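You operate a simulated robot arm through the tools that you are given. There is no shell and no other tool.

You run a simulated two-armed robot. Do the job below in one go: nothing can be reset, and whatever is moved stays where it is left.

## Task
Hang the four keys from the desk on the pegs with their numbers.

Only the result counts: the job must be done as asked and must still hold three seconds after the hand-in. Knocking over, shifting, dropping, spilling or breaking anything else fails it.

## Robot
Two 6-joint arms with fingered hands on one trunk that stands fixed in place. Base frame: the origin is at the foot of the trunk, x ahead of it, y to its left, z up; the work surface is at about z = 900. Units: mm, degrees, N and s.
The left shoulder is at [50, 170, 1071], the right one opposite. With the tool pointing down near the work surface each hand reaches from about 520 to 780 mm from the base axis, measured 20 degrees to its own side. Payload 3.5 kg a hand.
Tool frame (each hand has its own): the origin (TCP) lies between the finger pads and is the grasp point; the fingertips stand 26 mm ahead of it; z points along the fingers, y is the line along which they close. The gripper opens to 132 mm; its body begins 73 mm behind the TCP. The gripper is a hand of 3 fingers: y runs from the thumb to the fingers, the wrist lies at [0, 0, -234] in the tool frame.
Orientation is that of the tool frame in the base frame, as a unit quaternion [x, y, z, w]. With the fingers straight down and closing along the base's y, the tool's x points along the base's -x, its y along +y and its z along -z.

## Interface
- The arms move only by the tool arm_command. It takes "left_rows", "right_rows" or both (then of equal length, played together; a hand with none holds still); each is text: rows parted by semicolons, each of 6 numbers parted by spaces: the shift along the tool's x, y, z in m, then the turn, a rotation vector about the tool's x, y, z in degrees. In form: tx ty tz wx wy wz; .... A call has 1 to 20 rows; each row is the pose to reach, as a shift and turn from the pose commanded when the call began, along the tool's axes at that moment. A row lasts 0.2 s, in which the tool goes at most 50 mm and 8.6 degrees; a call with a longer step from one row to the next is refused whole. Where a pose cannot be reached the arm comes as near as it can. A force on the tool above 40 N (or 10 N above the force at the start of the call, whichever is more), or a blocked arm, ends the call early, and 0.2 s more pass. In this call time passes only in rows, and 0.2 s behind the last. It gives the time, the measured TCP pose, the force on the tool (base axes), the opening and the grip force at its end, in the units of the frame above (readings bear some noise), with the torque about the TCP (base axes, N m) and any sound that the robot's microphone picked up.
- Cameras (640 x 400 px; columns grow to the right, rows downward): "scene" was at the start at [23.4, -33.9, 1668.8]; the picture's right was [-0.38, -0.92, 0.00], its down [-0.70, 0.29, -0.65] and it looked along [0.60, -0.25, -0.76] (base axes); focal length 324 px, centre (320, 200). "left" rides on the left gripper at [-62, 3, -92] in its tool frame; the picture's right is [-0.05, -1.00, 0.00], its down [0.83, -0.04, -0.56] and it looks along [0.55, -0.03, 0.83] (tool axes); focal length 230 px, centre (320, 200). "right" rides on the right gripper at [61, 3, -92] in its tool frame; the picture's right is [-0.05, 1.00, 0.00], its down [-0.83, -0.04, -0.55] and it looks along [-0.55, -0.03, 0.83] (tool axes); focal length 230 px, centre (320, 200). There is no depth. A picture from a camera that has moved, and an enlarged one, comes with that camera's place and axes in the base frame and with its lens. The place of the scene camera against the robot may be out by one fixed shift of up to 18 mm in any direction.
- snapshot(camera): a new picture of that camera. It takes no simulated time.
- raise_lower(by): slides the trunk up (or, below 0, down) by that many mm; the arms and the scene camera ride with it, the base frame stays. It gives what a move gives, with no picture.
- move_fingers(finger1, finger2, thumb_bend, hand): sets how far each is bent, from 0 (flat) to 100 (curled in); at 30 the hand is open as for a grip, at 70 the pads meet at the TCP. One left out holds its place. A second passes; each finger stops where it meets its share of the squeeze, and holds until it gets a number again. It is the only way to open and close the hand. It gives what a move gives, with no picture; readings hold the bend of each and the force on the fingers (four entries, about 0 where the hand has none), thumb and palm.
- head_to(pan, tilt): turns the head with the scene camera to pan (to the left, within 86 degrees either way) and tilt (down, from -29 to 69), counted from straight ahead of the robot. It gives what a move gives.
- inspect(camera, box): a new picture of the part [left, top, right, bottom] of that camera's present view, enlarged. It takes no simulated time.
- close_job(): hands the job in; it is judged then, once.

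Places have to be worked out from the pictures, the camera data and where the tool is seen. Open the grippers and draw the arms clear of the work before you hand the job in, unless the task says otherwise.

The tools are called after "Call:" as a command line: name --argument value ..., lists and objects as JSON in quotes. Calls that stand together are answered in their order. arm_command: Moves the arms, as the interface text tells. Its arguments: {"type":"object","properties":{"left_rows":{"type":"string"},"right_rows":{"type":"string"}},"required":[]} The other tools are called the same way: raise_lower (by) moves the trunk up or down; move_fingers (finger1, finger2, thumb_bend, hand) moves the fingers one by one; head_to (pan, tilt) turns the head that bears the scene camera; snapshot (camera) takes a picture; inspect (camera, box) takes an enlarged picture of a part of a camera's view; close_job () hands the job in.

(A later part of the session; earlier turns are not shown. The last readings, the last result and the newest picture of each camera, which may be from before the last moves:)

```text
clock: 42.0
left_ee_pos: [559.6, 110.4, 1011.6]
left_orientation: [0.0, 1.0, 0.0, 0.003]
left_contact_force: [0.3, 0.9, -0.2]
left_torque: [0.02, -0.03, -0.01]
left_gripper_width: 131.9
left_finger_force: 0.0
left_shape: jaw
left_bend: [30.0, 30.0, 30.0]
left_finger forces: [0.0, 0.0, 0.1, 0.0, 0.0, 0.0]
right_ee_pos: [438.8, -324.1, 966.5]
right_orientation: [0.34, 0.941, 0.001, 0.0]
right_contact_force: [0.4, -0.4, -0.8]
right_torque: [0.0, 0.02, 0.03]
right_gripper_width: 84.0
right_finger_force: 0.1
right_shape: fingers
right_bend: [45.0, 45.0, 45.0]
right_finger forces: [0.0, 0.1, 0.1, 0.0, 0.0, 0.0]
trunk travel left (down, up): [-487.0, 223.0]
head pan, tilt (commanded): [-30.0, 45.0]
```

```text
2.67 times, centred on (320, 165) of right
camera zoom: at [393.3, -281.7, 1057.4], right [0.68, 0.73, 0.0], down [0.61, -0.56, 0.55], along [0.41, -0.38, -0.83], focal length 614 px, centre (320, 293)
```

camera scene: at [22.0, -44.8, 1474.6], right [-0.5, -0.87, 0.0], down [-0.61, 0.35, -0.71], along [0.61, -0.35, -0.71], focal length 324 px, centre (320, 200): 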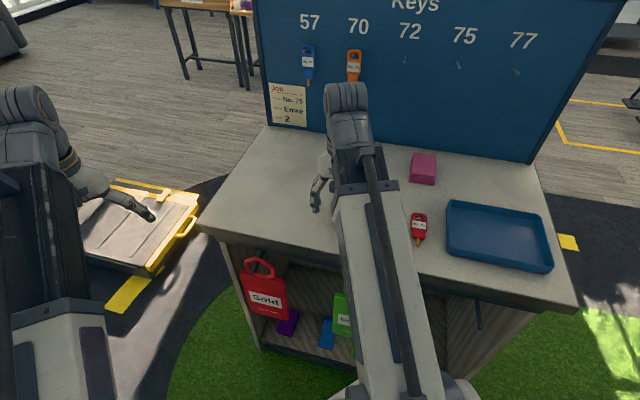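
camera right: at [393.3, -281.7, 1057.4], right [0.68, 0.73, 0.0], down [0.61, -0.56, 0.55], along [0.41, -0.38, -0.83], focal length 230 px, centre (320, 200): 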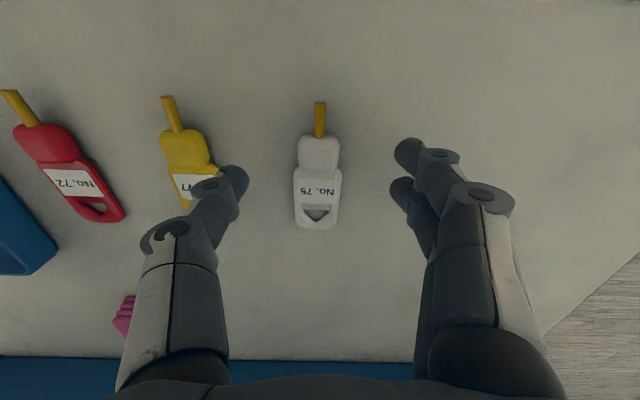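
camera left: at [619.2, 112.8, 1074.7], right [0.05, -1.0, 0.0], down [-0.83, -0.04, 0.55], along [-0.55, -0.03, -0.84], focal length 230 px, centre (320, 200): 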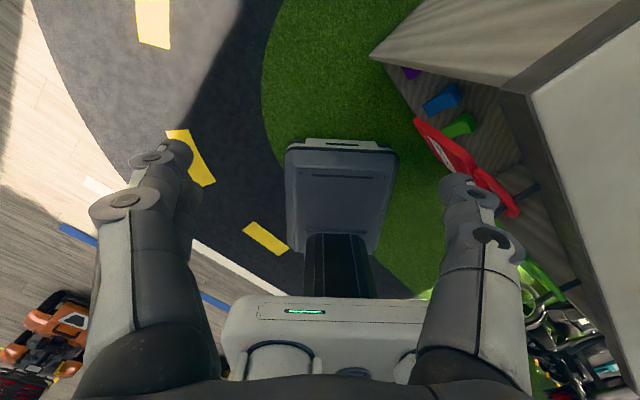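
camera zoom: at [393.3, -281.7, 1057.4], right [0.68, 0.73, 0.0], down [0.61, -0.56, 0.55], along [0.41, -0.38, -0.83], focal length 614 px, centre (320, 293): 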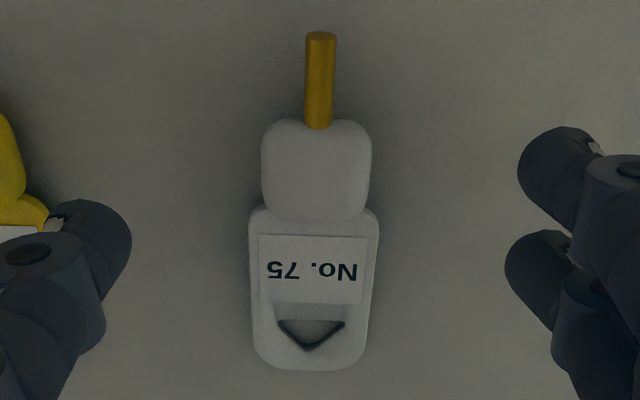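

The white block centre is within about 1 mm of the tool axis and the key is rotated 4° relative to the tool. I'll pre-close to 56, correct the yaw and offset, and descend to desk contact height.

Call:
move_fingers --hand "right" --finger1 56 --finger2 56 --thumb_bend 56

Call:
arm_command --right_rows "-0.0004 -0.0013 0 0 0 4; -0.0004 -0.0013 0.012 0 0 4; -0.0004 -0.0013 0.023 0 0 4; -0.0004 -0.0013 0.03 0 0 4; -0.0004 -0.0013 0.034 0 0 4"

Call:
snapshot --camera "right"

```text
clock: 43.0
left_ee_pos: [559.8, 111.3, 1012.7]
left_orientation: [0.001, 1.0, 0.0, 0.004]
left_contact_force: [0.3, 0.3, -0.5]
left_torque: [-0.03, 0.04, 0.0]
left_gripper_width: 131.9
left_finger_force: 0.1
left_shape: jaw
left_bend: [30.0, 30.0, 30.0]
left_finger forces: [0.0, 0.1, 0.0, 0.0, 0.0, 0.1]
right_ee_pos: [440.0, -324.2, 965.8]
right_orientation: [0.339, 0.941, 0.001, 0.001]
right_contact_force: [0.0, 0.5, 0.3]
right_torque: [-0.02, 0.05, 0.01]
right_gripper_width: 48.3
right_finger_force: 0.1
right_shape: fingers
right_bend: [56.0, 56.0, 56.0]
right_finger forces: [0.0, 0.1, 0.1, 0.1, 0.1, 0.0]
trunk travel left (down, up): [-487.0, 223.0]
head pan, tilt (commanded): [-30.0, 45.0]
```

```text
clock: 44.2
left_ee_pos: [559.6, 110.8, 1011.7]
left_orientation: [0.0, 1.0, 0.0, 0.003]
left_contact_force: [0.0, 0.8, 1.1]
left_torque: [0.03, -0.01, 0.03]
left_gripper_width: 131.8
left_finger_force: 0.1
left_shape: jaw
left_bend: [30.0, 30.0, 30.0]
left_finger forces: [0.0, 0.1, 0.0, 0.0, 0.0, 0.0]
right_ee_pos: [435.9, -324.3, 934.7]
right_orientation: [0.372, 0.928, 0.0, -0.001]
right_contact_force: [-0.2, 0.1, -0.3]
right_torque: [0.0, 0.0, 0.0]
right_gripper_width: 48.6
right_finger_force: 0.0
right_shape: fingers
right_bend: [56.0, 56.0, 56.0]
right_finger forces: [0.1, 0.0, 0.0, 0.0, 0.1, 0.1]
trunk travel left (down, up): [-487.0, 223.0]
head pan, tilt (commanded): [-30.0, 45.0]
```

```text
taken
camera right: at [394.4, -278.3, 1026.1], right [0.73, 0.69, 0.0], down [0.57, -0.61, 0.55], along [0.38, -0.4, -0.83], focal length 230 px, centre (320, 200)
```

right: 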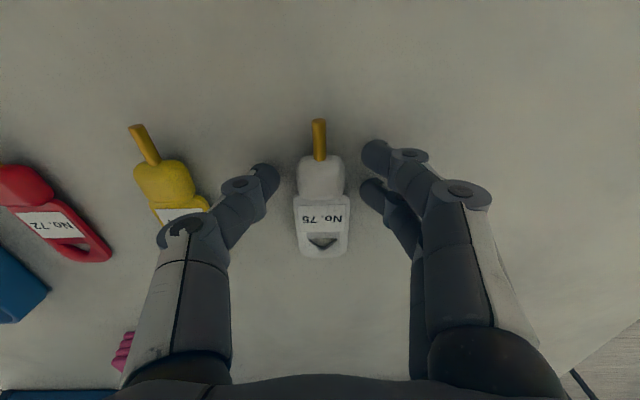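

The geometry matches the successful blue grasp. I'll go 1.7 mm lower and close.

Call:
arm_command --right_rows "0 0 0.0017 0 0 0"

Call:
move_fingers --hand "right" --finger1 66 --finger2 66 --thumb_bend 66

Call:
snapshot --camera "right"

```text
clock: 44.6
left_ee_pos: [558.8, 111.0, 1012.2]
left_orientation: [0.0, 1.0, 0.0, 0.003]
left_contact_force: [0.1, 1.0, -0.7]
left_torque: [0.01, 0.01, 0.02]
left_gripper_width: 131.9
left_finger_force: 0.1
left_shape: jaw
left_bend: [30.0, 30.0, 30.0]
left_finger forces: [0.1, 0.1, 0.0, 0.0, 0.0, 0.0]
right_ee_pos: [436.8, -324.6, 932.4]
right_orientation: [0.372, 0.928, 0.0, -0.001]
right_contact_force: [0.4, 0.2, 3.7]
right_torque: [-0.05, 0.03, -0.01]
right_gripper_width: 48.2
right_finger_force: 2.1
right_shape: fingers
right_bend: [56.0, 56.0, 56.0]
right_finger forces: [0.2, 0.7, 0.1, 0.1, 2.6, 0.1]
trunk travel left (down, up): [-487.0, 223.0]
head pan, tilt (commanded): [-30.0, 45.0]
```

```text
clock: 45.6
left_ee_pos: [560.4, 109.6, 1011.5]
left_orientation: [0.0, 1.0, 0.0, 0.004]
left_contact_force: [0.6, -0.4, -0.1]
left_torque: [-0.01, 0.02, 0.04]
left_gripper_width: 131.9
left_finger_force: 0.0
left_shape: jaw
left_bend: [30.0, 30.0, 30.0]
left_finger forces: [0.0, 0.1, 0.0, 0.0, 0.0, 0.0]
right_ee_pos: [436.6, -323.8, 932.0]
right_orientation: [0.372, 0.928, 0.001, -0.001]
right_contact_force: [0.7, -0.2, -1.0]
right_torque: [-0.03, 0.02, 0.02]
right_gripper_width: 28.5
right_finger_force: 4.2
right_shape: fingers
right_bend: [62.0, 63.0, 64.0]
right_finger forces: [2.3, 2.1, 0.0, 0.1, 4.9, 0.0]
trunk travel left (down, up): [-487.0, 223.0]
head pan, tilt (commanded): [-30.0, 45.0]
```

```text
taken
camera right: at [394.1, -278.6, 1024.4], right [0.73, 0.69, 0.0], down [0.57, -0.61, 0.55], along [0.38, -0.4, -0.83], focal length 230 px, centre (320, 200)
```

right: 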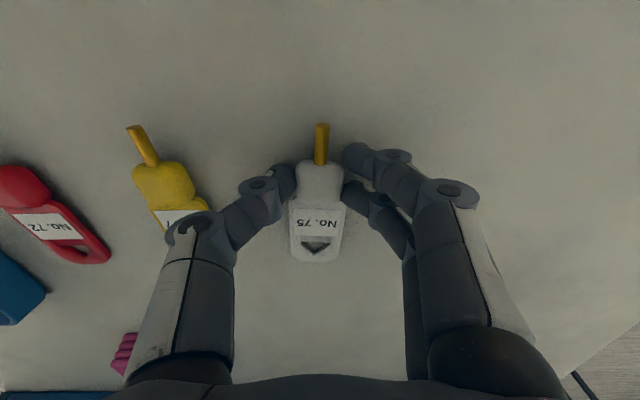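

This is the same grip signature as blue. I'll tighten and lift slowly.

Call:
move_fingers --hand "right" --finger1 71 --finger2 71 --thumb_bend 71

Call:
arm_command --right_rows "0 0 -0.002 0 0 0; 0 0 -0.005 0 0 0; 0 0 -0.01 0 0 0; 0 0 -0.02 0 0 0"

Call:
snapshot --camera "right"

Call:
inspect --camera "right" --box '[250, 110, 390, 280]'

```text
clock: 46.6
left_ee_pos: [560.1, 110.7, 1012.3]
left_orientation: [-0.001, 1.0, 0.0, 0.004]
left_contact_force: [0.3, -0.4, -0.1]
left_torque: [-0.01, 0.0, 0.02]
left_gripper_width: 131.9
left_finger_force: 0.0
left_shape: jaw
left_bend: [30.0, 30.0, 30.0]
left_finger forces: [0.1, 0.0, 0.0, 0.0, 0.1, 0.0]
right_ee_pos: [436.3, -325.3, 931.5]
right_orientation: [0.372, 0.928, 0.001, -0.001]
right_contact_force: [-0.1, -0.8, 0.2]
right_torque: [0.01, 0.02, 0.01]
right_gripper_width: 26.9
right_finger_force: 12.0
right_shape: fingers
right_bend: [65.0, 65.0, 66.0]
right_finger forces: [5.9, 5.9, 0.1, 0.1, 12.2, 0.0]
trunk travel left (down, up): [-487.0, 223.0]
head pan, tilt (commanded): [-30.0, 45.0]
```

```text
clock: 47.6
left_ee_pos: [560.3, 111.0, 1012.7]
left_orientation: [0.0, 1.0, 0.0, 0.004]
left_contact_force: [-0.5, 0.3, 0.7]
left_torque: [0.02, 0.01, -0.02]
left_gripper_width: 132.0
left_finger_force: 0.0
left_shape: jaw
left_bend: [30.0, 30.0, 30.0]
left_finger forces: [0.1, 0.0, 0.0, 0.1, 0.0, 0.0]
right_ee_pos: [436.5, -324.6, 952.7]
right_orientation: [0.372, 0.928, 0.001, 0.0]
right_contact_force: [0.2, 0.1, -0.8]
right_torque: [0.04, 0.02, 0.0]
right_gripper_width: 27.0
right_finger_force: 12.3
right_shape: fingers
right_bend: [65.0, 65.0, 66.0]
right_finger forces: [5.9, 5.9, 0.0, 0.0, 12.1, 0.1]
trunk travel left (down, up): [-487.0, 223.0]
head pan, tilt (commanded): [-30.0, 45.0]
```

```text
taken
camera right: at [394.0, -279.2, 1045.0], right [0.73, 0.69, 0.0], down [0.57, -0.61, 0.55], along [0.38, -0.4, -0.83], focal length 230 px, centre (320, 200)
```

right: 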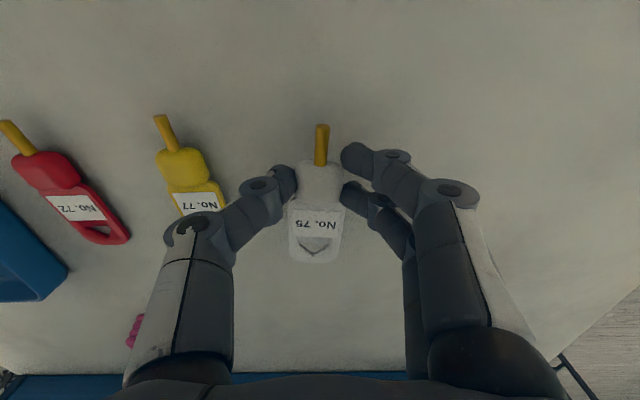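

```text
2.35 times, centred on (320, 195) of right
camera zoom: at [394.0, -279.2, 1045.0], right [0.73, 0.69, 0.0], down [0.57, -0.61, 0.55], along [0.38, -0.4, -0.83], focal length 541 px, centre (320, 212)
```

zoom: 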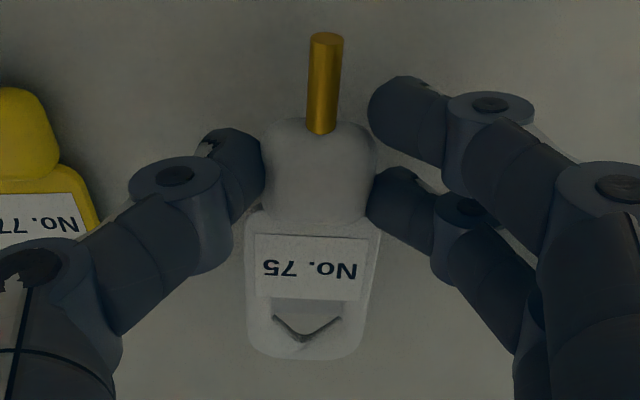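

White is lifted securely. I'll yaw by -4.5° to square the key with the board, then swing the hand up to 81° so the hole axis matches the peg's slope, staying well short of the pegs.

Call:
arm_command --right_rows "0 0 0 0 0 -4.5"

Call:
arm_command --right_rows "-0.0306 -0.0035 -0.001 0.917 -8.048 0; -0.0605 -0.0069 -0.0068 1.834 -16.1 0; -0.089 -0.0101 -0.0169 2.751 -24.14 0; -0.1158 -0.0132 -0.0313 3.668 -32.19 0; -0.14 -0.0159 -0.0497 4.585 -40.24 0; -0.1612 -0.0184 -0.0717 5.502 -48.29 0; -0.1789 -0.0204 -0.0966 6.418 -56.34 0; -0.1927 -0.0219 -0.1242 7.335 -64.39 0; -0.2024 -0.0231 -0.1538 8.252 -72.43 0; -0.2076 -0.0236 -0.1847 9.169 -80.48 0"

Call:
snapshot --camera "right"

Call:
snapshot --camera "scene"

```text
clock: 48.0
left_ee_pos: [559.3, 109.4, 1012.2]
left_orientation: [0.0, 1.0, 0.0, 0.004]
left_contact_force: [-0.3, -0.3, -0.4]
left_torque: [-0.01, 0.0, -0.01]
left_gripper_width: 131.8
left_finger_force: 0.1
left_shape: jaw
left_bend: [30.0, 30.0, 30.0]
left_finger forces: [0.0, 0.1, 0.0, 0.0, 0.0, 0.0]
right_ee_pos: [435.9, -324.3, 953.4]
right_orientation: [0.335, 0.942, 0.001, -0.001]
right_contact_force: [0.1, 0.3, -0.4]
right_torque: [-0.01, -0.01, 0.02]
right_gripper_width: 26.8
right_finger_force: 11.4
right_shape: fingers
right_bend: [65.0, 65.0, 66.0]
right_finger forces: [5.9, 5.9, 0.1, 0.1, 12.1, 0.0]
trunk travel left (down, up): [-487.0, 223.0]
head pan, tilt (commanded): [-30.0, 45.0]
```

```text
clock: 50.2
left_ee_pos: [559.5, 110.6, 1012.5]
left_orientation: [-0.001, 1.0, 0.0, 0.003]
left_contact_force: [0.3, -0.5, 0.5]
left_torque: [-0.04, 0.0, -0.02]
left_gripper_width: 131.9
left_finger_force: 0.1
left_shape: jaw
left_bend: [30.0, 30.0, 30.0]
left_finger forces: [0.1, 0.0, 0.0, 0.0, 0.0, 0.0]
right_ee_pos: [584.0, -474.5, 1139.3]
right_orientation: [0.256, 0.716, -0.286, 0.584]
right_contact_force: [-0.6, 0.2, -0.3]
right_torque: [0.01, 0.0, 0.01]
right_gripper_width: 26.3
right_finger_force: 12.0
right_shape: fingers
right_bend: [65.0, 65.0, 66.0]
right_finger forces: [6.3, 6.0, 0.1, 0.0, 11.6, 0.1]
trunk travel left (down, up): [-487.0, 223.0]
head pan, tilt (commanded): [-30.0, 45.0]
```

```text
taken
camera right: at [510.2, -404.7, 1092.5], right [0.71, 0.7, -0.06], down [-0.26, 0.34, 0.91], along [0.66, -0.63, 0.42], focal length 230 px, centre (320, 200)
```

right: 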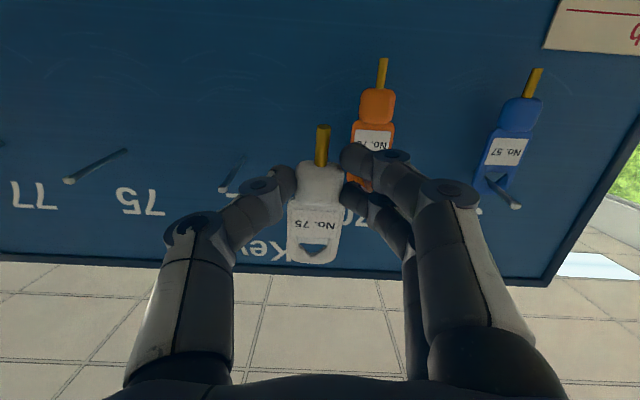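

```text
taken
camera scene: at [22.0, -44.8, 1474.6], right [-0.5, -0.87, 0.0], down [-0.61, 0.35, -0.71], along [0.61, -0.35, -0.71], focal length 324 px, centre (320, 200)
```

scene: 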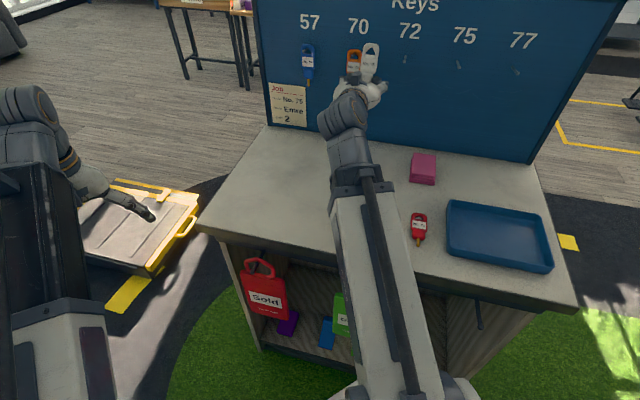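

The white key is up and steady near lateral 87. I'll lower the trunk by 30 mm and shift about 199 mm to the right, toward peg 75, keeping some 40 mm clear of the peg tips.

Call:
raise_lower --by -30

Call:
arm_command --right_rows "0.0032 -0.0282 0 0 0 0; 0.0064 -0.0564 0 0 0 0; 0.0096 -0.0846 0 0 0 0; 0.0128 -0.1129 0 0 0 0; 0.016 -0.1411 0 0 0 0; 0.0192 -0.1693 0 0 0 0; 0.0224 -0.1975 0 0 0 0"

Call:
inspect --camera "scene" --box '[400, 0, 560, 100]'

Call:
snapshot --camera "right"

```text
clock: 51.0
left_ee_pos: [560.9, 110.3, 983.1]
left_orientation: [0.0, 1.0, 0.001, 0.004]
left_contact_force: [0.3, -0.3, 0.9]
left_torque: [0.01, 0.02, -0.02]
left_gripper_width: 132.0
left_finger_force: 0.1
left_shape: jaw
left_bend: [30.0, 30.0, 30.0]
left_finger forces: [0.0, 0.0, 0.0, 0.0, 0.0, 0.1]
right_ee_pos: [583.2, -475.2, 1109.6]
right_orientation: [0.255, 0.717, -0.285, 0.583]
right_contact_force: [-1.0, 0.5, -0.2]
right_torque: [0.0, -0.01, 0.04]
right_gripper_width: 26.6
right_finger_force: 11.8
right_shape: fingers
right_bend: [65.0, 65.0, 66.0]
right_finger forces: [6.2, 6.0, 0.1, 0.1, 11.6, 0.0]
trunk travel left (down, up): [-457.0, 253.0]
head pan, tilt (commanded): [-30.0, 45.0]
```

```text
clock: 52.5
left_ee_pos: [560.2, 110.6, 983.5]
left_orientation: [0.0, 1.0, 0.0, 0.004]
left_contact_force: [0.0, -0.7, -0.3]
left_torque: [0.02, -0.01, 0.0]
left_gripper_width: 131.8
left_finger_force: 0.0
left_shape: jaw
left_bend: [30.0, 30.0, 30.0]
left_finger forces: [0.0, 0.1, 0.0, 0.0, 0.1, 0.0]
right_ee_pos: [452.8, -628.7, 1120.7]
right_orientation: [0.256, 0.717, -0.285, 0.582]
right_contact_force: [-0.2, -0.2, -0.2]
right_torque: [-0.01, 0.0, 0.01]
right_gripper_width: 25.7
right_finger_force: 11.4
right_shape: fingers
right_bend: [65.0, 66.0, 66.0]
right_finger forces: [6.0, 6.2, 0.0, 0.0, 11.6, 0.0]
right hand out of reach, approached as far as the arm can: row 2, 3, 4, 5, 6, 7
trunk travel left (down, up): [-457.0, 253.0]
head pan, tilt (commanded): [-30.0, 45.0]
```

```text
4.00 times, centred on (480, 50) of scene
camera zoom: at [22.0, -44.8, 1444.6], right [-0.5, -0.87, 0.0], down [-0.61, 0.35, -0.71], along [0.61, -0.35, -0.71], focal length 1296 px, centre (-320, 800)
```

zoom: 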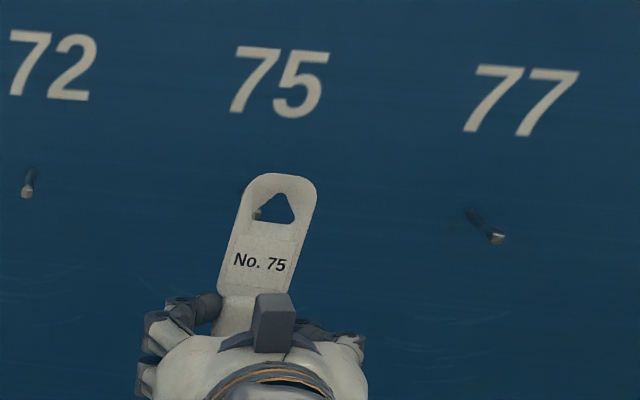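

```text
taken
camera right: at [379.7, -558.4, 1074.7], right [0.71, 0.7, -0.06], down [-0.25, 0.33, 0.91], along [0.66, -0.63, 0.41], focal length 230 px, centre (320, 200)
```

right: 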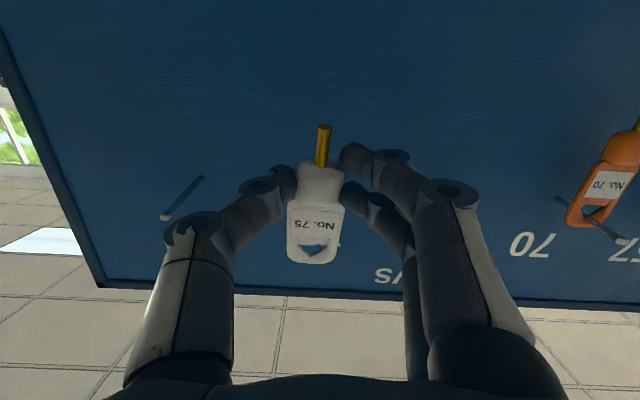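

The arm's minimum reach (about 495 mm shoulder to wrist) pushed the hand slightly forward and up. In the scene view the hole must move about 8.5 mm left and 4 mm down to meet peg 75. I'll lower the trunk another 20 mm for margin and make that correction.

Call:
raise_lower --by -20

Call:
arm_command --right_rows "-0.0085 0.0033 -0.0013 0 0 0; -0.017 0.0067 -0.0026 0 0 0"

Call:
inspect --camera "scene" --box '[430, 0, 510, 60]'

Call:
inspect --camera "right" --box '[250, 160, 390, 300]'

```text
clock: 53.2
left_ee_pos: [559.3, 109.3, 962.2]
left_orientation: [-0.001, 1.0, 0.0, 0.003]
left_contact_force: [-1.2, 1.1, 0.0]
left_torque: [0.0, 0.03, -0.01]
left_gripper_width: 132.0
left_finger_force: 0.0
left_shape: jaw
left_bend: [30.0, 30.0, 30.0]
left_finger forces: [0.1, 0.0, 0.1, 0.0, 0.0, 0.1]
right_ee_pos: [452.9, -629.2, 1101.9]
right_orientation: [0.255, 0.717, -0.285, 0.583]
right_contact_force: [-0.4, -0.5, 0.4]
right_torque: [0.0, 0.02, 0.0]
right_gripper_width: 26.2
right_finger_force: 11.8
right_shape: fingers
right_bend: [65.0, 66.0, 66.0]
right_finger forces: [6.0, 6.1, 0.0, 0.0, 11.6, 0.0]
trunk travel left (down, up): [-437.0, 273.0]
head pan, tilt (commanded): [-30.0, 45.0]
```

```text
clock: 53.8
left_ee_pos: [559.9, 109.9, 962.4]
left_orientation: [0.001, 1.0, 0.0, 0.004]
left_contact_force: [-0.2, -0.4, 0.7]
left_torque: [0.01, -0.03, -0.03]
left_gripper_width: 131.9
left_finger_force: 0.1
left_shape: jaw
left_bend: [30.0, 30.0, 30.0]
left_finger forces: [0.0, 0.0, 0.1, 0.0, 0.1, 0.0]
right_ee_pos: [458.8, -623.9, 1118.1]
right_orientation: [0.255, 0.719, -0.285, 0.581]
right_contact_force: [0.1, -0.1, 0.1]
right_torque: [0.01, -0.01, 0.0]
right_gripper_width: 25.9
right_finger_force: 11.5
right_shape: fingers
right_bend: [65.0, 66.0, 66.0]
right_finger forces: [6.0, 6.0, 0.0, 0.0, 11.4, 0.1]
trunk travel left (down, up): [-437.0, 273.0]
head pan, tilt (commanded): [-30.0, 45.0]
```

```text
6.67 times, centred on (470, 30) of scene
camera zoom: at [22.0, -44.8, 1424.6], right [-0.5, -0.87, 0.0], down [-0.61, 0.35, -0.71], along [0.61, -0.35, -0.71], focal length 2159 px, centre (-680, 1333)
```

zoom: 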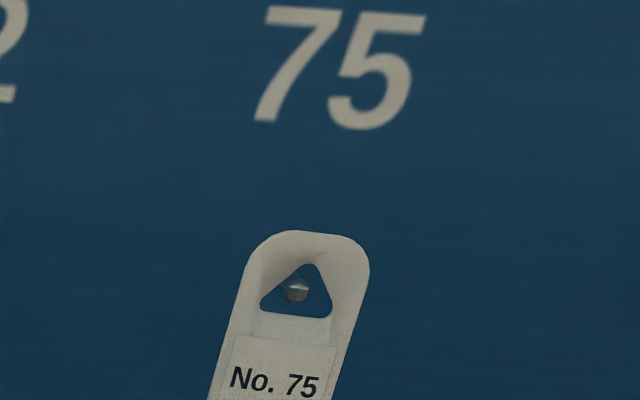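

```text
2.86 times, centred on (320, 230) of right
camera zoom: at [386.0, -552.7, 1070.7], right [0.71, 0.7, -0.06], down [-0.25, 0.33, 0.91], along [0.66, -0.63, 0.41], focal length 657 px, centre (320, 114)
```

zoom: 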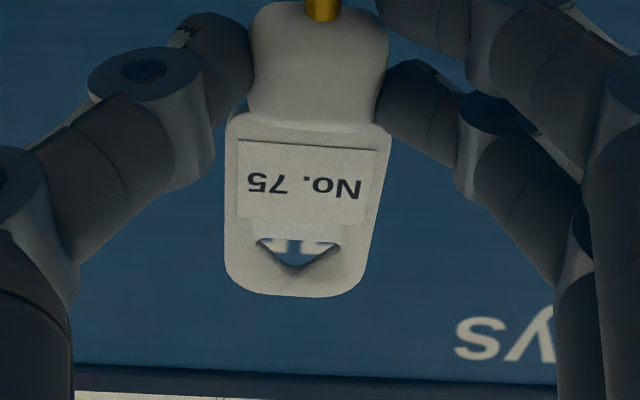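

Peg 75's tip sits right in the hole's centre. I'll advance 14 mm to the tip plane and then about 11 mm along the peg's slope, and check.

Call:
arm_command --right_rows "-0.0006 0 0.005 0 0 0; -0.001 -0.0001 0.01 0 0 0; -0.0012 -0.0001 0.015 0 0 0; -0.0012 -0.0001 0.02 0 0 0; -0.0012 -0.0001 0.025 0 0 0"

Call:
inspect --camera "scene" --box '[430, 0, 510, 60]'

Call:
inspect --camera "right" --box '[250, 160, 390, 300]'

```text
clock: 55.0
left_ee_pos: [560.1, 109.5, 963.2]
left_orientation: [0.0, 1.0, 0.0, 0.004]
left_contact_force: [0.8, 0.3, 0.4]
left_torque: [-0.02, -0.02, -0.02]
left_gripper_width: 131.9
left_finger_force: 0.0
left_shape: jaw
left_bend: [30.0, 30.0, 30.0]
left_finger forces: [0.1, 0.0, 0.1, 0.1, 0.0, 0.0]
right_ee_pos: [476.6, -640.2, 1115.4]
right_orientation: [0.255, 0.717, -0.285, 0.583]
right_contact_force: [-1.0, 0.5, -1.9]
right_torque: [0.0, 0.01, -0.03]
right_gripper_width: 26.3
right_finger_force: 11.7
right_shape: fingers
right_bend: [65.0, 66.0, 66.0]
right_finger forces: [6.2, 6.4, 0.0, 0.0, 12.1, 0.1]
trunk travel left (down, up): [-437.0, 273.0]
head pan, tilt (commanded): [-30.0, 45.0]
```

```text
6.67 times, centred on (470, 30) of scene
camera zoom: at [22.0, -44.9, 1424.6], right [-0.5, -0.87, 0.0], down [-0.61, 0.35, -0.71], along [0.61, -0.35, -0.71], focal length 2159 px, centre (-680, 1333)
```

zoom: 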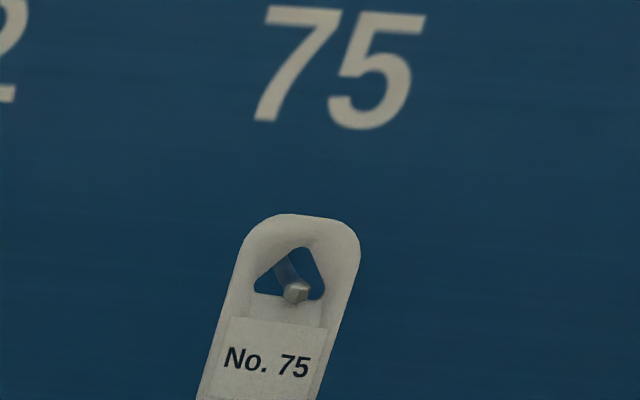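

```text
2.86 times, centred on (320, 230) of right
camera zoom: at [404.0, -569.9, 1067.9], right [0.71, 0.7, -0.06], down [-0.25, 0.33, 0.91], along [0.66, -0.63, 0.41], focal length 657 px, centre (320, 114)
```

zoom: 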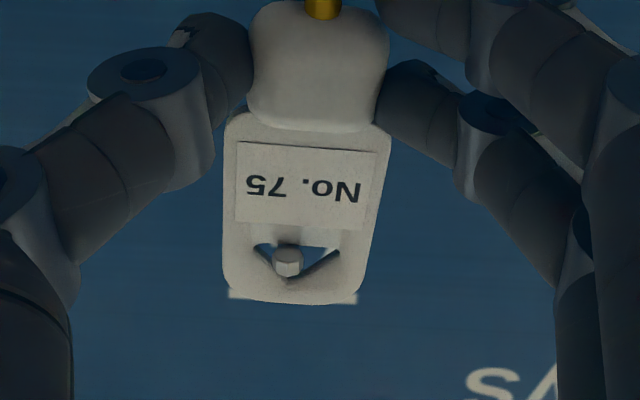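

The peg is through the hole. I'll continue 22 mm inward while easing down about 4 mm.

Call:
arm_command --right_rows "0.0015 0.0002 0.003 0 0 0; 0.0025 0.0003 0.008 0 0 0; 0.003 0.0003 0.013 0 0 0; 0.0035 0.0004 0.018 0 0 0; 0.004 0.0004 0.022 0 0 0"

Call:
inspect --camera "scene" --box '[430, 0, 510, 60]'

Call:
inspect --camera "right" --box '[250, 160, 390, 300]'

```text
clock: 56.2
left_ee_pos: [560.0, 109.7, 962.1]
left_orientation: [0.0, 1.0, 0.0, 0.004]
left_contact_force: [-0.1, -0.5, -0.3]
left_torque: [0.0, 0.03, 0.05]
left_gripper_width: 131.9
left_finger_force: 0.0
left_shape: jaw
left_bend: [30.0, 30.0, 30.0]
left_finger forces: [0.0, 0.0, 0.0, 0.0, 0.0, 0.0]
right_ee_pos: [491.3, -657.4, 1106.7]
right_orientation: [0.256, 0.716, -0.286, 0.583]
right_contact_force: [-0.1, 0.8, 0.2]
right_torque: [-0.01, -0.02, -0.01]
right_gripper_width: 26.2
right_finger_force: 12.7
right_shape: fingers
right_bend: [65.0, 66.0, 66.0]
right_finger forces: [6.0, 6.5, 0.1, 0.0, 12.0, 0.1]
trunk travel left (down, up): [-437.0, 273.0]
head pan, tilt (commanded): [-30.0, 45.0]
```

```text
6.67 times, centred on (470, 30) of scene
camera zoom: at [22.0, -44.8, 1424.6], right [-0.5, -0.87, 0.0], down [-0.61, 0.35, -0.71], along [0.61, -0.35, -0.71], focal length 2159 px, centre (-680, 1333)
```

zoom: 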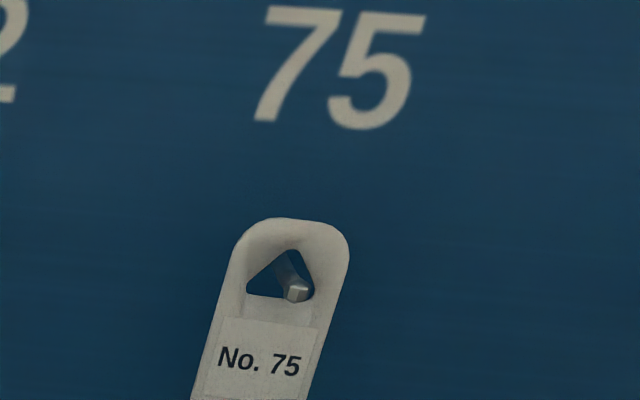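

```text
2.86 times, centred on (320, 230) of right
camera zoom: at [418.8, -585.8, 1060.0], right [0.71, 0.7, -0.06], down [-0.25, 0.33, 0.91], along [0.66, -0.63, 0.41], focal length 657 px, centre (320, 114)
```

zoom: 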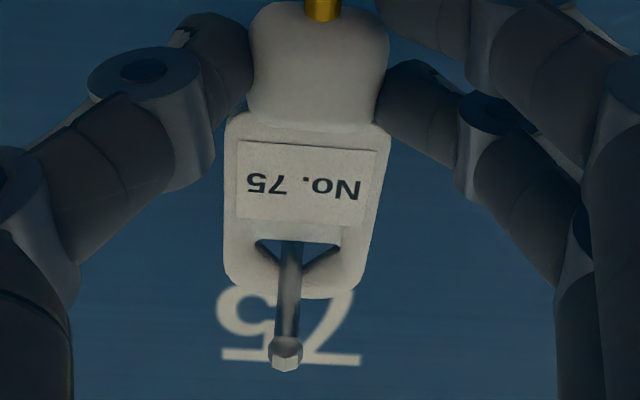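

The peg is about 30 mm through. I'll lower 7 mm in small steps so the hole's top meets the peg.

Call:
arm_command --right_rows "0.002 0.0002 0.0003 0 0 0; 0.004 0.0004 0.0006 0 0 0; 0.006 0.0007 0.001 0 0 0; 0.0075 0.0008 0.0012 0 0 0"

Call:
inspect --camera "scene" --box '[430, 0, 510, 60]'

Call:
inspect --camera "right" --box '[250, 160, 390, 300]'

```text
clock: 57.2
left_ee_pos: [558.9, 109.5, 962.1]
left_orientation: [0.0, 1.0, 0.0, 0.003]
left_contact_force: [-1.1, -0.4, -0.1]
left_torque: [-0.01, 0.01, -0.01]
left_gripper_width: 131.8
left_finger_force: 0.1
left_shape: jaw
left_bend: [30.0, 30.0, 30.0]
left_finger forces: [0.0, 0.1, 0.0, 0.0, 0.0, 0.1]
right_ee_pos: [491.1, -655.8, 1100.8]
right_orientation: [0.255, 0.716, -0.285, 0.584]
right_contact_force: [0.4, -0.1, 4.2]
right_torque: [-0.06, -0.06, -0.01]
right_gripper_width: 25.7
right_finger_force: 11.4
right_shape: fingers
right_bend: [66.0, 66.0, 66.0]
right_finger forces: [4.8, 6.4, 0.1, 0.0, 11.7, 0.0]
trunk travel left (down, up): [-437.0, 273.0]
head pan, tilt (commanded): [-30.0, 45.0]
```

```text
6.67 times, centred on (470, 30) of scene
camera zoom: at [21.8, -44.6, 1424.7], right [-0.5, -0.87, 0.0], down [-0.61, 0.35, -0.71], along [0.61, -0.35, -0.71], focal length 2159 px, centre (-680, 1333)
```

zoom: 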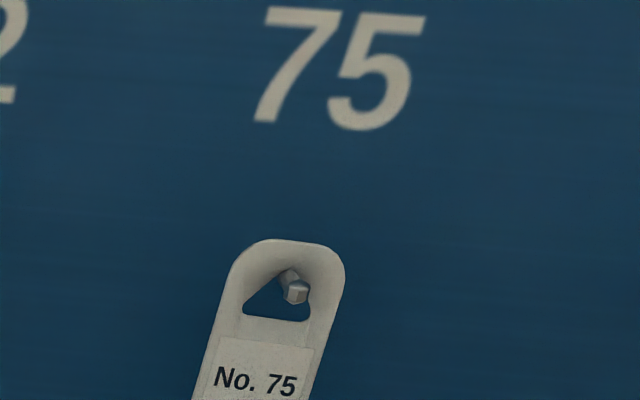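

```text
2.86 times, centred on (320, 230) of right
camera zoom: at [417.7, -585.1, 1053.5], right [0.71, 0.7, -0.06], down [-0.25, 0.33, 0.91], along [0.66, -0.63, 0.42], focal length 657 px, centre (320, 114)
```

zoom: 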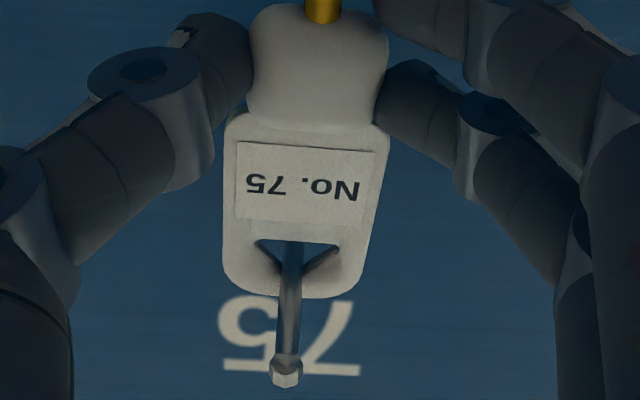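

There are 4.2 N upward, so the key now rests on the peg. Opening the fingers.

Call:
move_fingers --hand "right" --finger1 45 --finger2 45 --thumb_bend 45

Call:
inspect --camera "scene" --box '[410, 0, 530, 90]'

Call:
snapshot --camera "right"

```text
clock: 58.2
left_ee_pos: [559.1, 110.9, 962.0]
left_orientation: [0.0, 1.0, 0.0, 0.003]
left_contact_force: [-0.1, 0.8, 0.5]
left_torque: [0.0, 0.02, -0.02]
left_gripper_width: 131.8
left_finger_force: 0.0
left_shape: jaw
left_bend: [30.0, 30.0, 30.0]
left_finger forces: [0.0, 0.0, 0.0, 0.1, 0.1, 0.1]
right_ee_pos: [491.1, -655.5, 1099.7]
right_orientation: [0.256, 0.717, -0.286, 0.582]
right_contact_force: [-0.3, 0.1, -0.6]
right_torque: [-0.01, 0.0, 0.01]
right_gripper_width: 84.0
right_finger_force: 0.0
right_shape: fingers
right_bend: [45.0, 45.0, 45.0]
right_finger forces: [0.0, 0.0, 0.1, 0.0, 0.0, 0.0]
trunk travel left (down, up): [-437.0, 273.0]
head pan, tilt (commanded): [-30.0, 45.0]
```

```text
4.44 times, centred on (470, 45) of scene
camera zoom: at [22.0, -44.8, 1424.6], right [-0.5, -0.87, 0.0], down [-0.61, 0.35, -0.71], along [0.61, -0.35, -0.71], focal length 1440 px, centre (-347, 889)
```

zoom: 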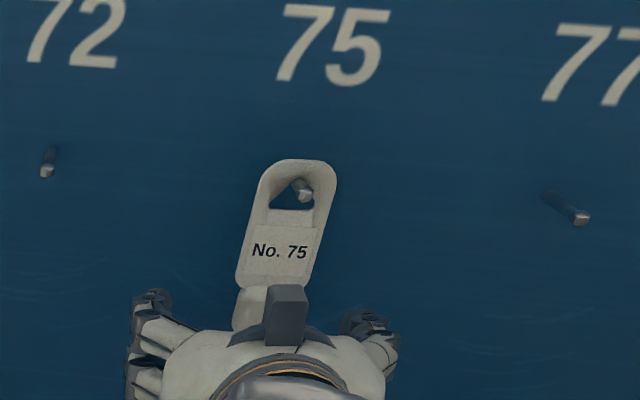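

```text
taken
camera right: at [417.8, -585.1, 1052.8], right [0.71, 0.7, -0.06], down [-0.25, 0.33, 0.91], along [0.66, -0.63, 0.41], focal length 230 px, centre (320, 200)
```

right: 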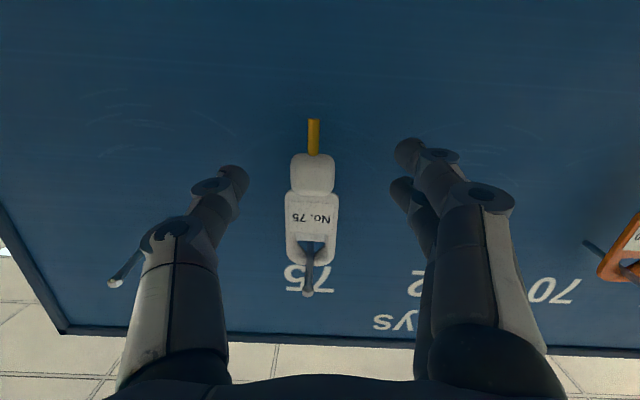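

White hangs on peg 75. I'll back the hand straight out 42 mm, which is about as far as minimum reach allows here and clears the key and peg.

Call:
arm_command --right_rows "0 0 -0.01 0 0 0; 0 0 -0.02 0 0 0; 0 0 -0.03 0 0 0; 0 0 -0.042 0 0 0"

Call:
inspect --camera "scene" --box '[410, 0, 530, 90]'

Call:
snapshot --camera "scene"

```text
clock: 59.2
left_ee_pos: [559.5, 109.7, 961.7]
left_orientation: [0.0, 1.0, 0.0, 0.004]
left_contact_force: [0.8, 0.1, 0.0]
left_torque: [0.01, 0.01, 0.01]
left_gripper_width: 132.0
left_finger_force: 0.2
left_shape: jaw
left_bend: [30.0, 30.0, 30.0]
left_finger forces: [0.0, 0.0, 0.1, 0.0, 0.1, 0.0]
right_ee_pos: [461.5, -624.8, 1106.2]
right_orientation: [0.256, 0.717, -0.286, 0.582]
right_contact_force: [-0.3, -0.2, -0.3]
right_torque: [0.0, -0.01, -0.02]
right_gripper_width: 84.4
right_finger_force: 0.1
right_shape: fingers
right_bend: [45.0, 45.0, 45.0]
right_finger forces: [0.0, 0.1, 0.0, 0.1, 0.1, 0.0]
trunk travel left (down, up): [-437.0, 273.0]
head pan, tilt (commanded): [-30.0, 45.0]
```

```text
4.44 times, centred on (470, 45) of scene
camera zoom: at [22.0, -44.8, 1424.6], right [-0.5, -0.87, 0.0], down [-0.61, 0.35, -0.71], along [0.61, -0.35, -0.71], focal length 1440 px, centre (-347, 889)
```

zoom: 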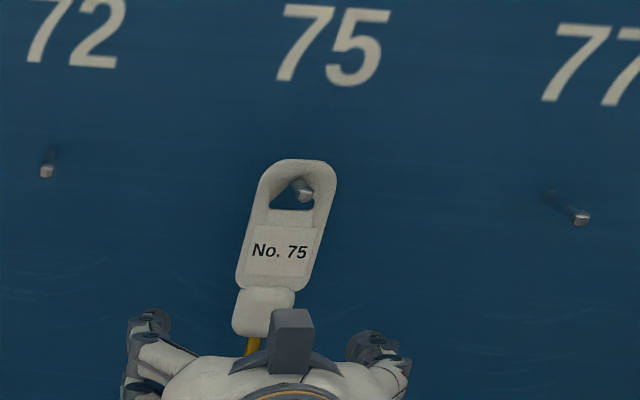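

```text
taken
camera scene: at [22.0, -44.8, 1424.6], right [-0.5, -0.87, 0.0], down [-0.61, 0.35, -0.71], along [0.61, -0.35, -0.71], focal length 324 px, centre (320, 200)
```

scene: 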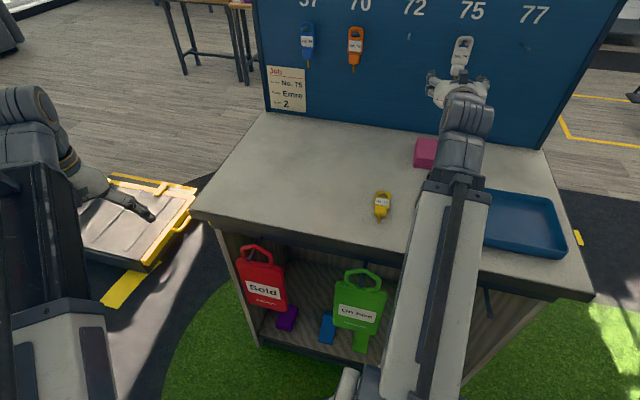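

White is still hanging. I'll raise the trunk 58 mm for hover height, then swing back to tool-down over the yellow key at about (372, -385), keeping the arm just outside its minimum reach.

Call:
raise_lower --by 58

Call:
arm_command --right_rows "0.0315 0.0139 -0.0007 -0.917 8.048 0; 0.0625 0.028 -0.0065 -1.834 16.1 0; 0.0922 0.0417 -0.0167 -2.751 24.14 0; 0.12 0.0552 -0.0321 -3.668 32.19 0; 0.1454 0.0686 -0.0517 -4.585 40.24 0; 0.1681 0.0815 -0.0753 -5.502 48.29 0; 0.1872 0.094 -0.1028 -6.418 56.34 0; 0.2024 0.1062 -0.1333 -7.335 64.39 0; 0.2137 0.1179 -0.1661 -8.252 72.43 0; 0.2204 0.1291 -0.2004 -9.169 80.48 0"

Call:
snapshot --camera "right"

Call:
snapshot --camera "scene"

```text
clock: 60.2
left_ee_pos: [560.0, 110.6, 1019.7]
left_orientation: [-0.001, 1.0, 0.0, 0.003]
left_contact_force: [-0.6, 0.7, -0.4]
left_torque: [0.02, -0.01, -0.01]
left_gripper_width: 132.0
left_finger_force: 0.0
left_shape: jaw
left_bend: [30.0, 30.0, 30.0]
left_finger forces: [0.0, 0.0, 0.0, 0.0, 0.1, 0.1]
right_ee_pos: [461.9, -624.3, 1163.5]
right_orientation: [0.255, 0.717, -0.285, 0.583]
right_contact_force: [0.7, 0.3, 0.8]
right_torque: [0.0, 0.0, -0.01]
right_gripper_width: 83.7
right_finger_force: 0.1
right_shape: fingers
right_bend: [45.0, 45.0, 45.0]
right_finger forces: [0.1, 0.1, 0.0, 0.0, 0.1, 0.1]
trunk travel left (down, up): [-495.0, 215.0]
head pan, tilt (commanded): [-30.0, 45.0]
```

```text
clock: 62.4
left_ee_pos: [560.2, 109.9, 1020.0]
left_orientation: [0.0, 1.0, 0.0, 0.004]
left_contact_force: [0.9, -0.1, -1.3]
left_torque: [-0.03, 0.0, 0.0]
left_gripper_width: 131.8
left_finger_force: 0.1
left_shape: jaw
left_bend: [30.0, 30.0, 30.0]
left_finger forces: [0.0, 0.1, 0.0, 0.0, 0.0, 0.0]
right_ee_pos: [374.3, -388.3, 960.6]
right_orientation: [0.335, 0.942, 0.001, -0.001]
right_contact_force: [0.4, 0.7, 0.3]
right_torque: [0.0, -0.01, 0.0]
right_gripper_width: 84.3
right_finger_force: 0.1
right_shape: fingers
right_bend: [45.0, 45.0, 45.0]
right_finger forces: [0.0, 0.0, 0.0, 0.0, 0.0, 0.0]
right hand out of reach, approached as far as the arm can: row 10
trunk travel left (down, up): [-495.0, 215.0]
head pan, tilt (commanded): [-30.0, 45.0]
```

```text
taken
camera right: at [329.2, -344.8, 1052.0], right [0.67, 0.74, 0.0], down [0.62, -0.56, 0.55], along [0.41, -0.37, -0.83], focal length 230 px, centre (320, 200)
```

right: 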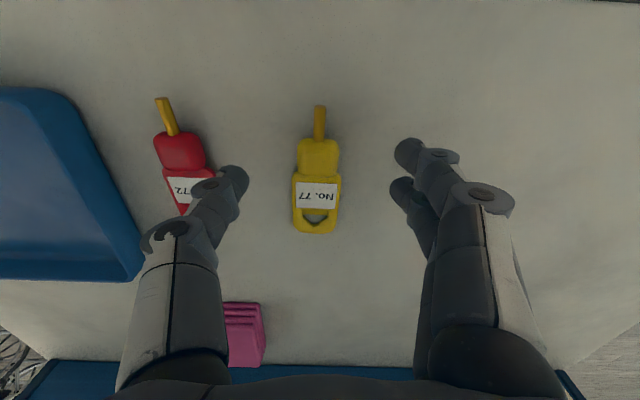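

```text
taken
camera scene: at [22.1, -44.9, 1482.6], right [-0.5, -0.87, 0.0], down [-0.61, 0.35, -0.71], along [0.61, -0.35, -0.71], focal length 324 px, centre (320, 200)
```

scene: 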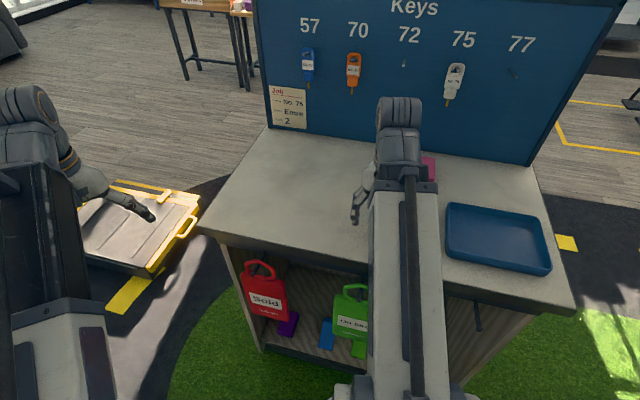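

The hand hovers over yellow with the tool down. I'll zoom in to measure it.

Call:
inspect --camera "right" --box '[250, 95, 390, 245]'

Call:
inspect --camera "right" --box '[0, 60, 270, 300]'

```text
2.67 times, centred on (320, 170) of right
camera zoom: at [329.2, -344.8, 1052.0], right [0.67, 0.74, 0.0], down [0.62, -0.56, 0.55], along [0.41, -0.37, -0.83], focal length 614 px, centre (320, 280)
```

zoom: 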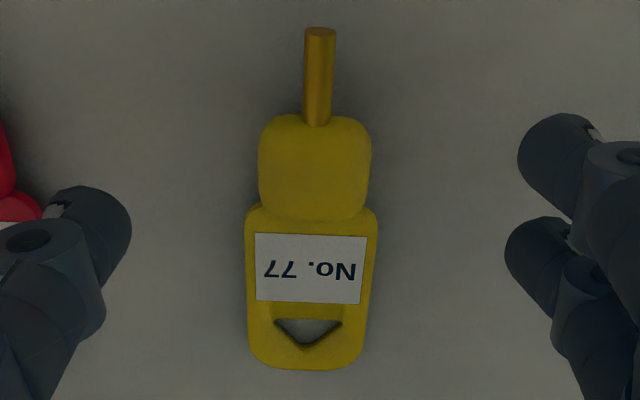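

```text
1.67 times, centred on (135, 180) of right
camera zoom: at [329.2, -344.8, 1052.0], right [0.67, 0.74, 0.0], down [0.62, -0.56, 0.55], along [0.41, -0.37, -0.83], focal length 384 px, centre (628, 233)
```

zoom: 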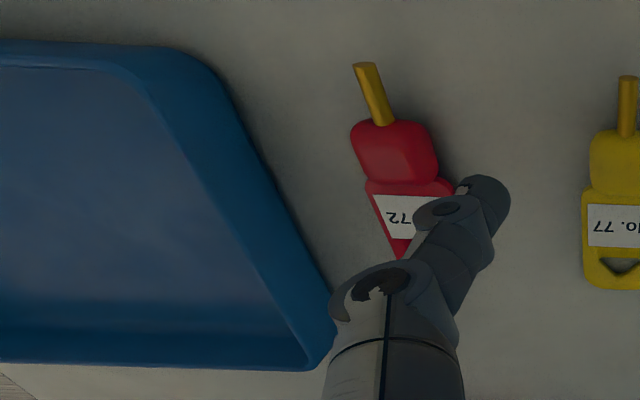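

The yellow block is within 2 mm of the tool axis and the key is rotated 5.4°. I'll pre-close, align, then lower with the trunk by 28 mm.

Call:
move_fingers --hand "right" --finger1 56 --finger2 56 --thumb_bend 56

Call:
arm_command --right_rows "-0.0005 -0.0018 0 0 0 5.4"

Call:
raise_lower --by -26.5

Call:
snapshot --camera "right"

```text
clock: 63.4
left_ee_pos: [559.6, 110.5, 1020.4]
left_orientation: [0.0, 1.0, -0.001, 0.003]
left_contact_force: [0.2, 0.3, 0.1]
left_torque: [-0.02, 0.03, 0.01]
left_gripper_width: 131.6
left_finger_force: 0.1
left_shape: jaw
left_bend: [30.0, 30.0, 30.0]
left_finger forces: [0.0, 0.0, 0.0, 0.1, 0.0, 0.0]
right_ee_pos: [375.6, -387.4, 959.5]
right_orientation: [0.336, 0.942, 0.001, 0.0]
right_contact_force: [0.1, 0.2, 0.0]
right_torque: [0.02, 0.01, 0.04]
right_gripper_width: 48.4
right_finger_force: 0.0
right_shape: fingers
right_bend: [56.0, 56.0, 56.0]
right_finger forces: [0.1, 0.0, 0.0, 0.1, 0.1, 0.0]
trunk travel left (down, up): [-495.0, 215.0]
head pan, tilt (commanded): [-30.0, 45.0]
```

```text
clock: 63.8
left_ee_pos: [560.1, 111.1, 1021.4]
left_orientation: [0.0, 1.0, -0.001, 0.004]
left_contact_force: [-0.2, -0.1, -0.2]
left_torque: [0.01, -0.01, 0.03]
left_gripper_width: 132.2
left_finger_force: 0.0
left_shape: jaw
left_bend: [30.0, 30.0, 30.0]
left_finger forces: [0.1, 0.0, 0.1, 0.1, 0.1, 0.0]
right_ee_pos: [375.4, -388.6, 959.5]
right_orientation: [0.381, 0.925, 0.0, -0.001]
right_contact_force: [0.0, 0.0, 1.0]
right_torque: [0.01, -0.01, 0.01]
right_gripper_width: 48.5
right_finger_force: 0.2
right_shape: fingers
right_bend: [56.0, 56.0, 56.0]
right_finger forces: [0.0, 0.1, 0.0, 0.0, 0.0, 0.0]
trunk travel left (down, up): [-495.0, 215.0]
head pan, tilt (commanded): [-30.0, 45.0]
```

```text
clock: 64.5
left_ee_pos: [560.3, 110.3, 994.8]
left_orientation: [0.0, 1.0, 0.001, 0.004]
left_contact_force: [0.1, 0.3, -0.3]
left_torque: [-0.02, -0.02, 0.02]
left_gripper_width: 131.7
left_finger_force: 0.1
left_shape: jaw
left_bend: [30.0, 30.0, 30.0]
left_finger forces: [0.0, 0.0, 0.0, 0.0, 0.0, 0.1]
right_ee_pos: [375.8, -388.8, 932.8]
right_orientation: [0.379, 0.925, 0.001, -0.001]
right_contact_force: [-0.2, 0.2, -0.2]
right_torque: [-0.02, 0.0, 0.02]
right_gripper_width: 48.4
right_finger_force: 0.4
right_shape: fingers
right_bend: [56.0, 56.0, 56.0]
right_finger forces: [0.1, 0.0, 0.0, 0.1, 0.7, 0.0]
trunk travel left (down, up): [-468.0, 242.0]
head pan, tilt (commanded): [-30.0, 45.0]
```

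```text
taken
camera right: at [333.0, -342.8, 1024.8], right [0.74, 0.67, 0.0], down [0.56, -0.61, 0.55], along [0.37, -0.41, -0.83], focal length 230 px, centre (320, 200)
```

right: 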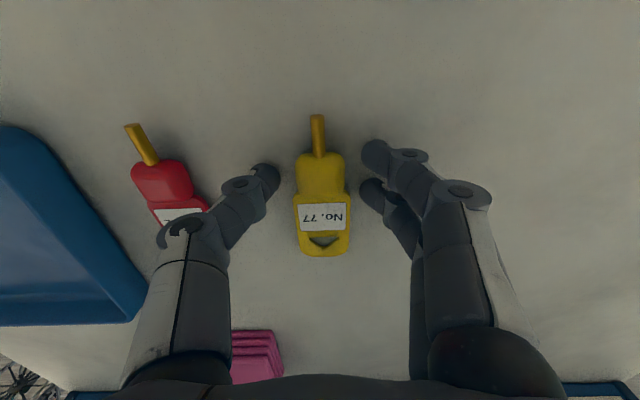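

Tips are at desk level and the alignment matches the earlier grasps. Closing in two stages.

Call:
move_fingers --hand "right" --finger1 66 --finger2 66 --thumb_bend 66

Call:
move_fingers --hand "right" --finger1 71 --finger2 71 --thumb_bend 71

Call:
raise_lower --by 10

Call:
snapshot --camera "right"

```text
clock: 65.5
left_ee_pos: [559.1, 109.6, 994.2]
left_orientation: [0.0, 1.0, 0.0, 0.003]
left_contact_force: [-0.5, 0.7, -0.1]
left_torque: [-0.02, 0.0, 0.02]
left_gripper_width: 132.0
left_finger_force: 0.1
left_shape: jaw
left_bend: [30.0, 30.0, 30.0]
left_finger forces: [0.0, 0.1, 0.0, 0.0, 0.0, 0.0]
right_ee_pos: [374.7, -389.3, 932.6]
right_orientation: [0.379, 0.925, 0.0, 0.0]
right_contact_force: [0.0, -0.2, -0.4]
right_torque: [-0.01, -0.05, 0.01]
right_gripper_width: 28.8
right_finger_force: 5.6
right_shape: fingers
right_bend: [62.0, 62.0, 63.0]
right_finger forces: [2.6, 2.7, 0.0, 0.0, 5.7, 0.0]
trunk travel left (down, up): [-468.0, 242.0]
head pan, tilt (commanded): [-30.0, 45.0]
```

```text
clock: 66.5
left_ee_pos: [560.7, 109.9, 993.1]
left_orientation: [0.001, 1.0, 0.0, 0.004]
left_contact_force: [0.6, 0.3, 0.2]
left_torque: [0.02, 0.03, 0.01]
left_gripper_width: 132.0
left_finger_force: 0.0
left_shape: jaw
left_bend: [30.0, 30.0, 30.0]
left_finger forces: [0.1, 0.0, 0.0, 0.0, 0.0, 0.0]
right_ee_pos: [375.1, -389.3, 933.9]
right_orientation: [0.379, 0.925, 0.001, 0.0]
right_contact_force: [0.6, 1.0, 0.0]
right_torque: [-0.01, 0.01, 0.03]
right_gripper_width: 27.9
right_finger_force: 12.3
right_shape: fingers
right_bend: [64.0, 65.0, 65.0]
right_finger forces: [6.5, 5.3, 0.1, 0.0, 12.6, 0.0]
trunk travel left (down, up): [-468.0, 242.0]
head pan, tilt (commanded): [-30.0, 45.0]
```

```text
clock: 67.1
left_ee_pos: [559.2, 110.5, 1003.3]
left_orientation: [0.0, 1.0, 0.0, 0.004]
left_contact_force: [0.5, 0.6, -0.2]
left_torque: [-0.04, -0.01, 0.03]
left_gripper_width: 131.8
left_finger_force: 0.0
left_shape: jaw
left_bend: [30.0, 30.0, 30.0]
left_finger forces: [0.1, 0.0, 0.1, 0.0, 0.0, 0.0]
right_ee_pos: [374.5, -389.6, 941.2]
right_orientation: [0.38, 0.925, 0.0, -0.001]
right_contact_force: [0.1, 0.1, 0.4]
right_torque: [-0.03, -0.03, 0.0]
right_gripper_width: 27.8
right_finger_force: 12.0
right_shape: fingers
right_bend: [64.0, 65.0, 65.0]
right_finger forces: [6.4, 5.4, 0.1, 0.0, 12.8, 0.0]
trunk travel left (down, up): [-478.0, 232.0]
head pan, tilt (commanded): [-30.0, 45.0]
```

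```text
taken
camera right: at [333.1, -342.8, 1034.9], right [0.74, 0.67, 0.0], down [0.56, -0.61, 0.55], along [0.37, -0.41, -0.83], focal length 230 px, centre (320, 200)
```

right: 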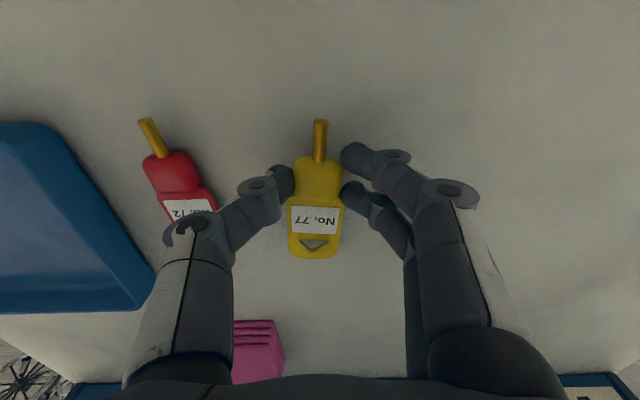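

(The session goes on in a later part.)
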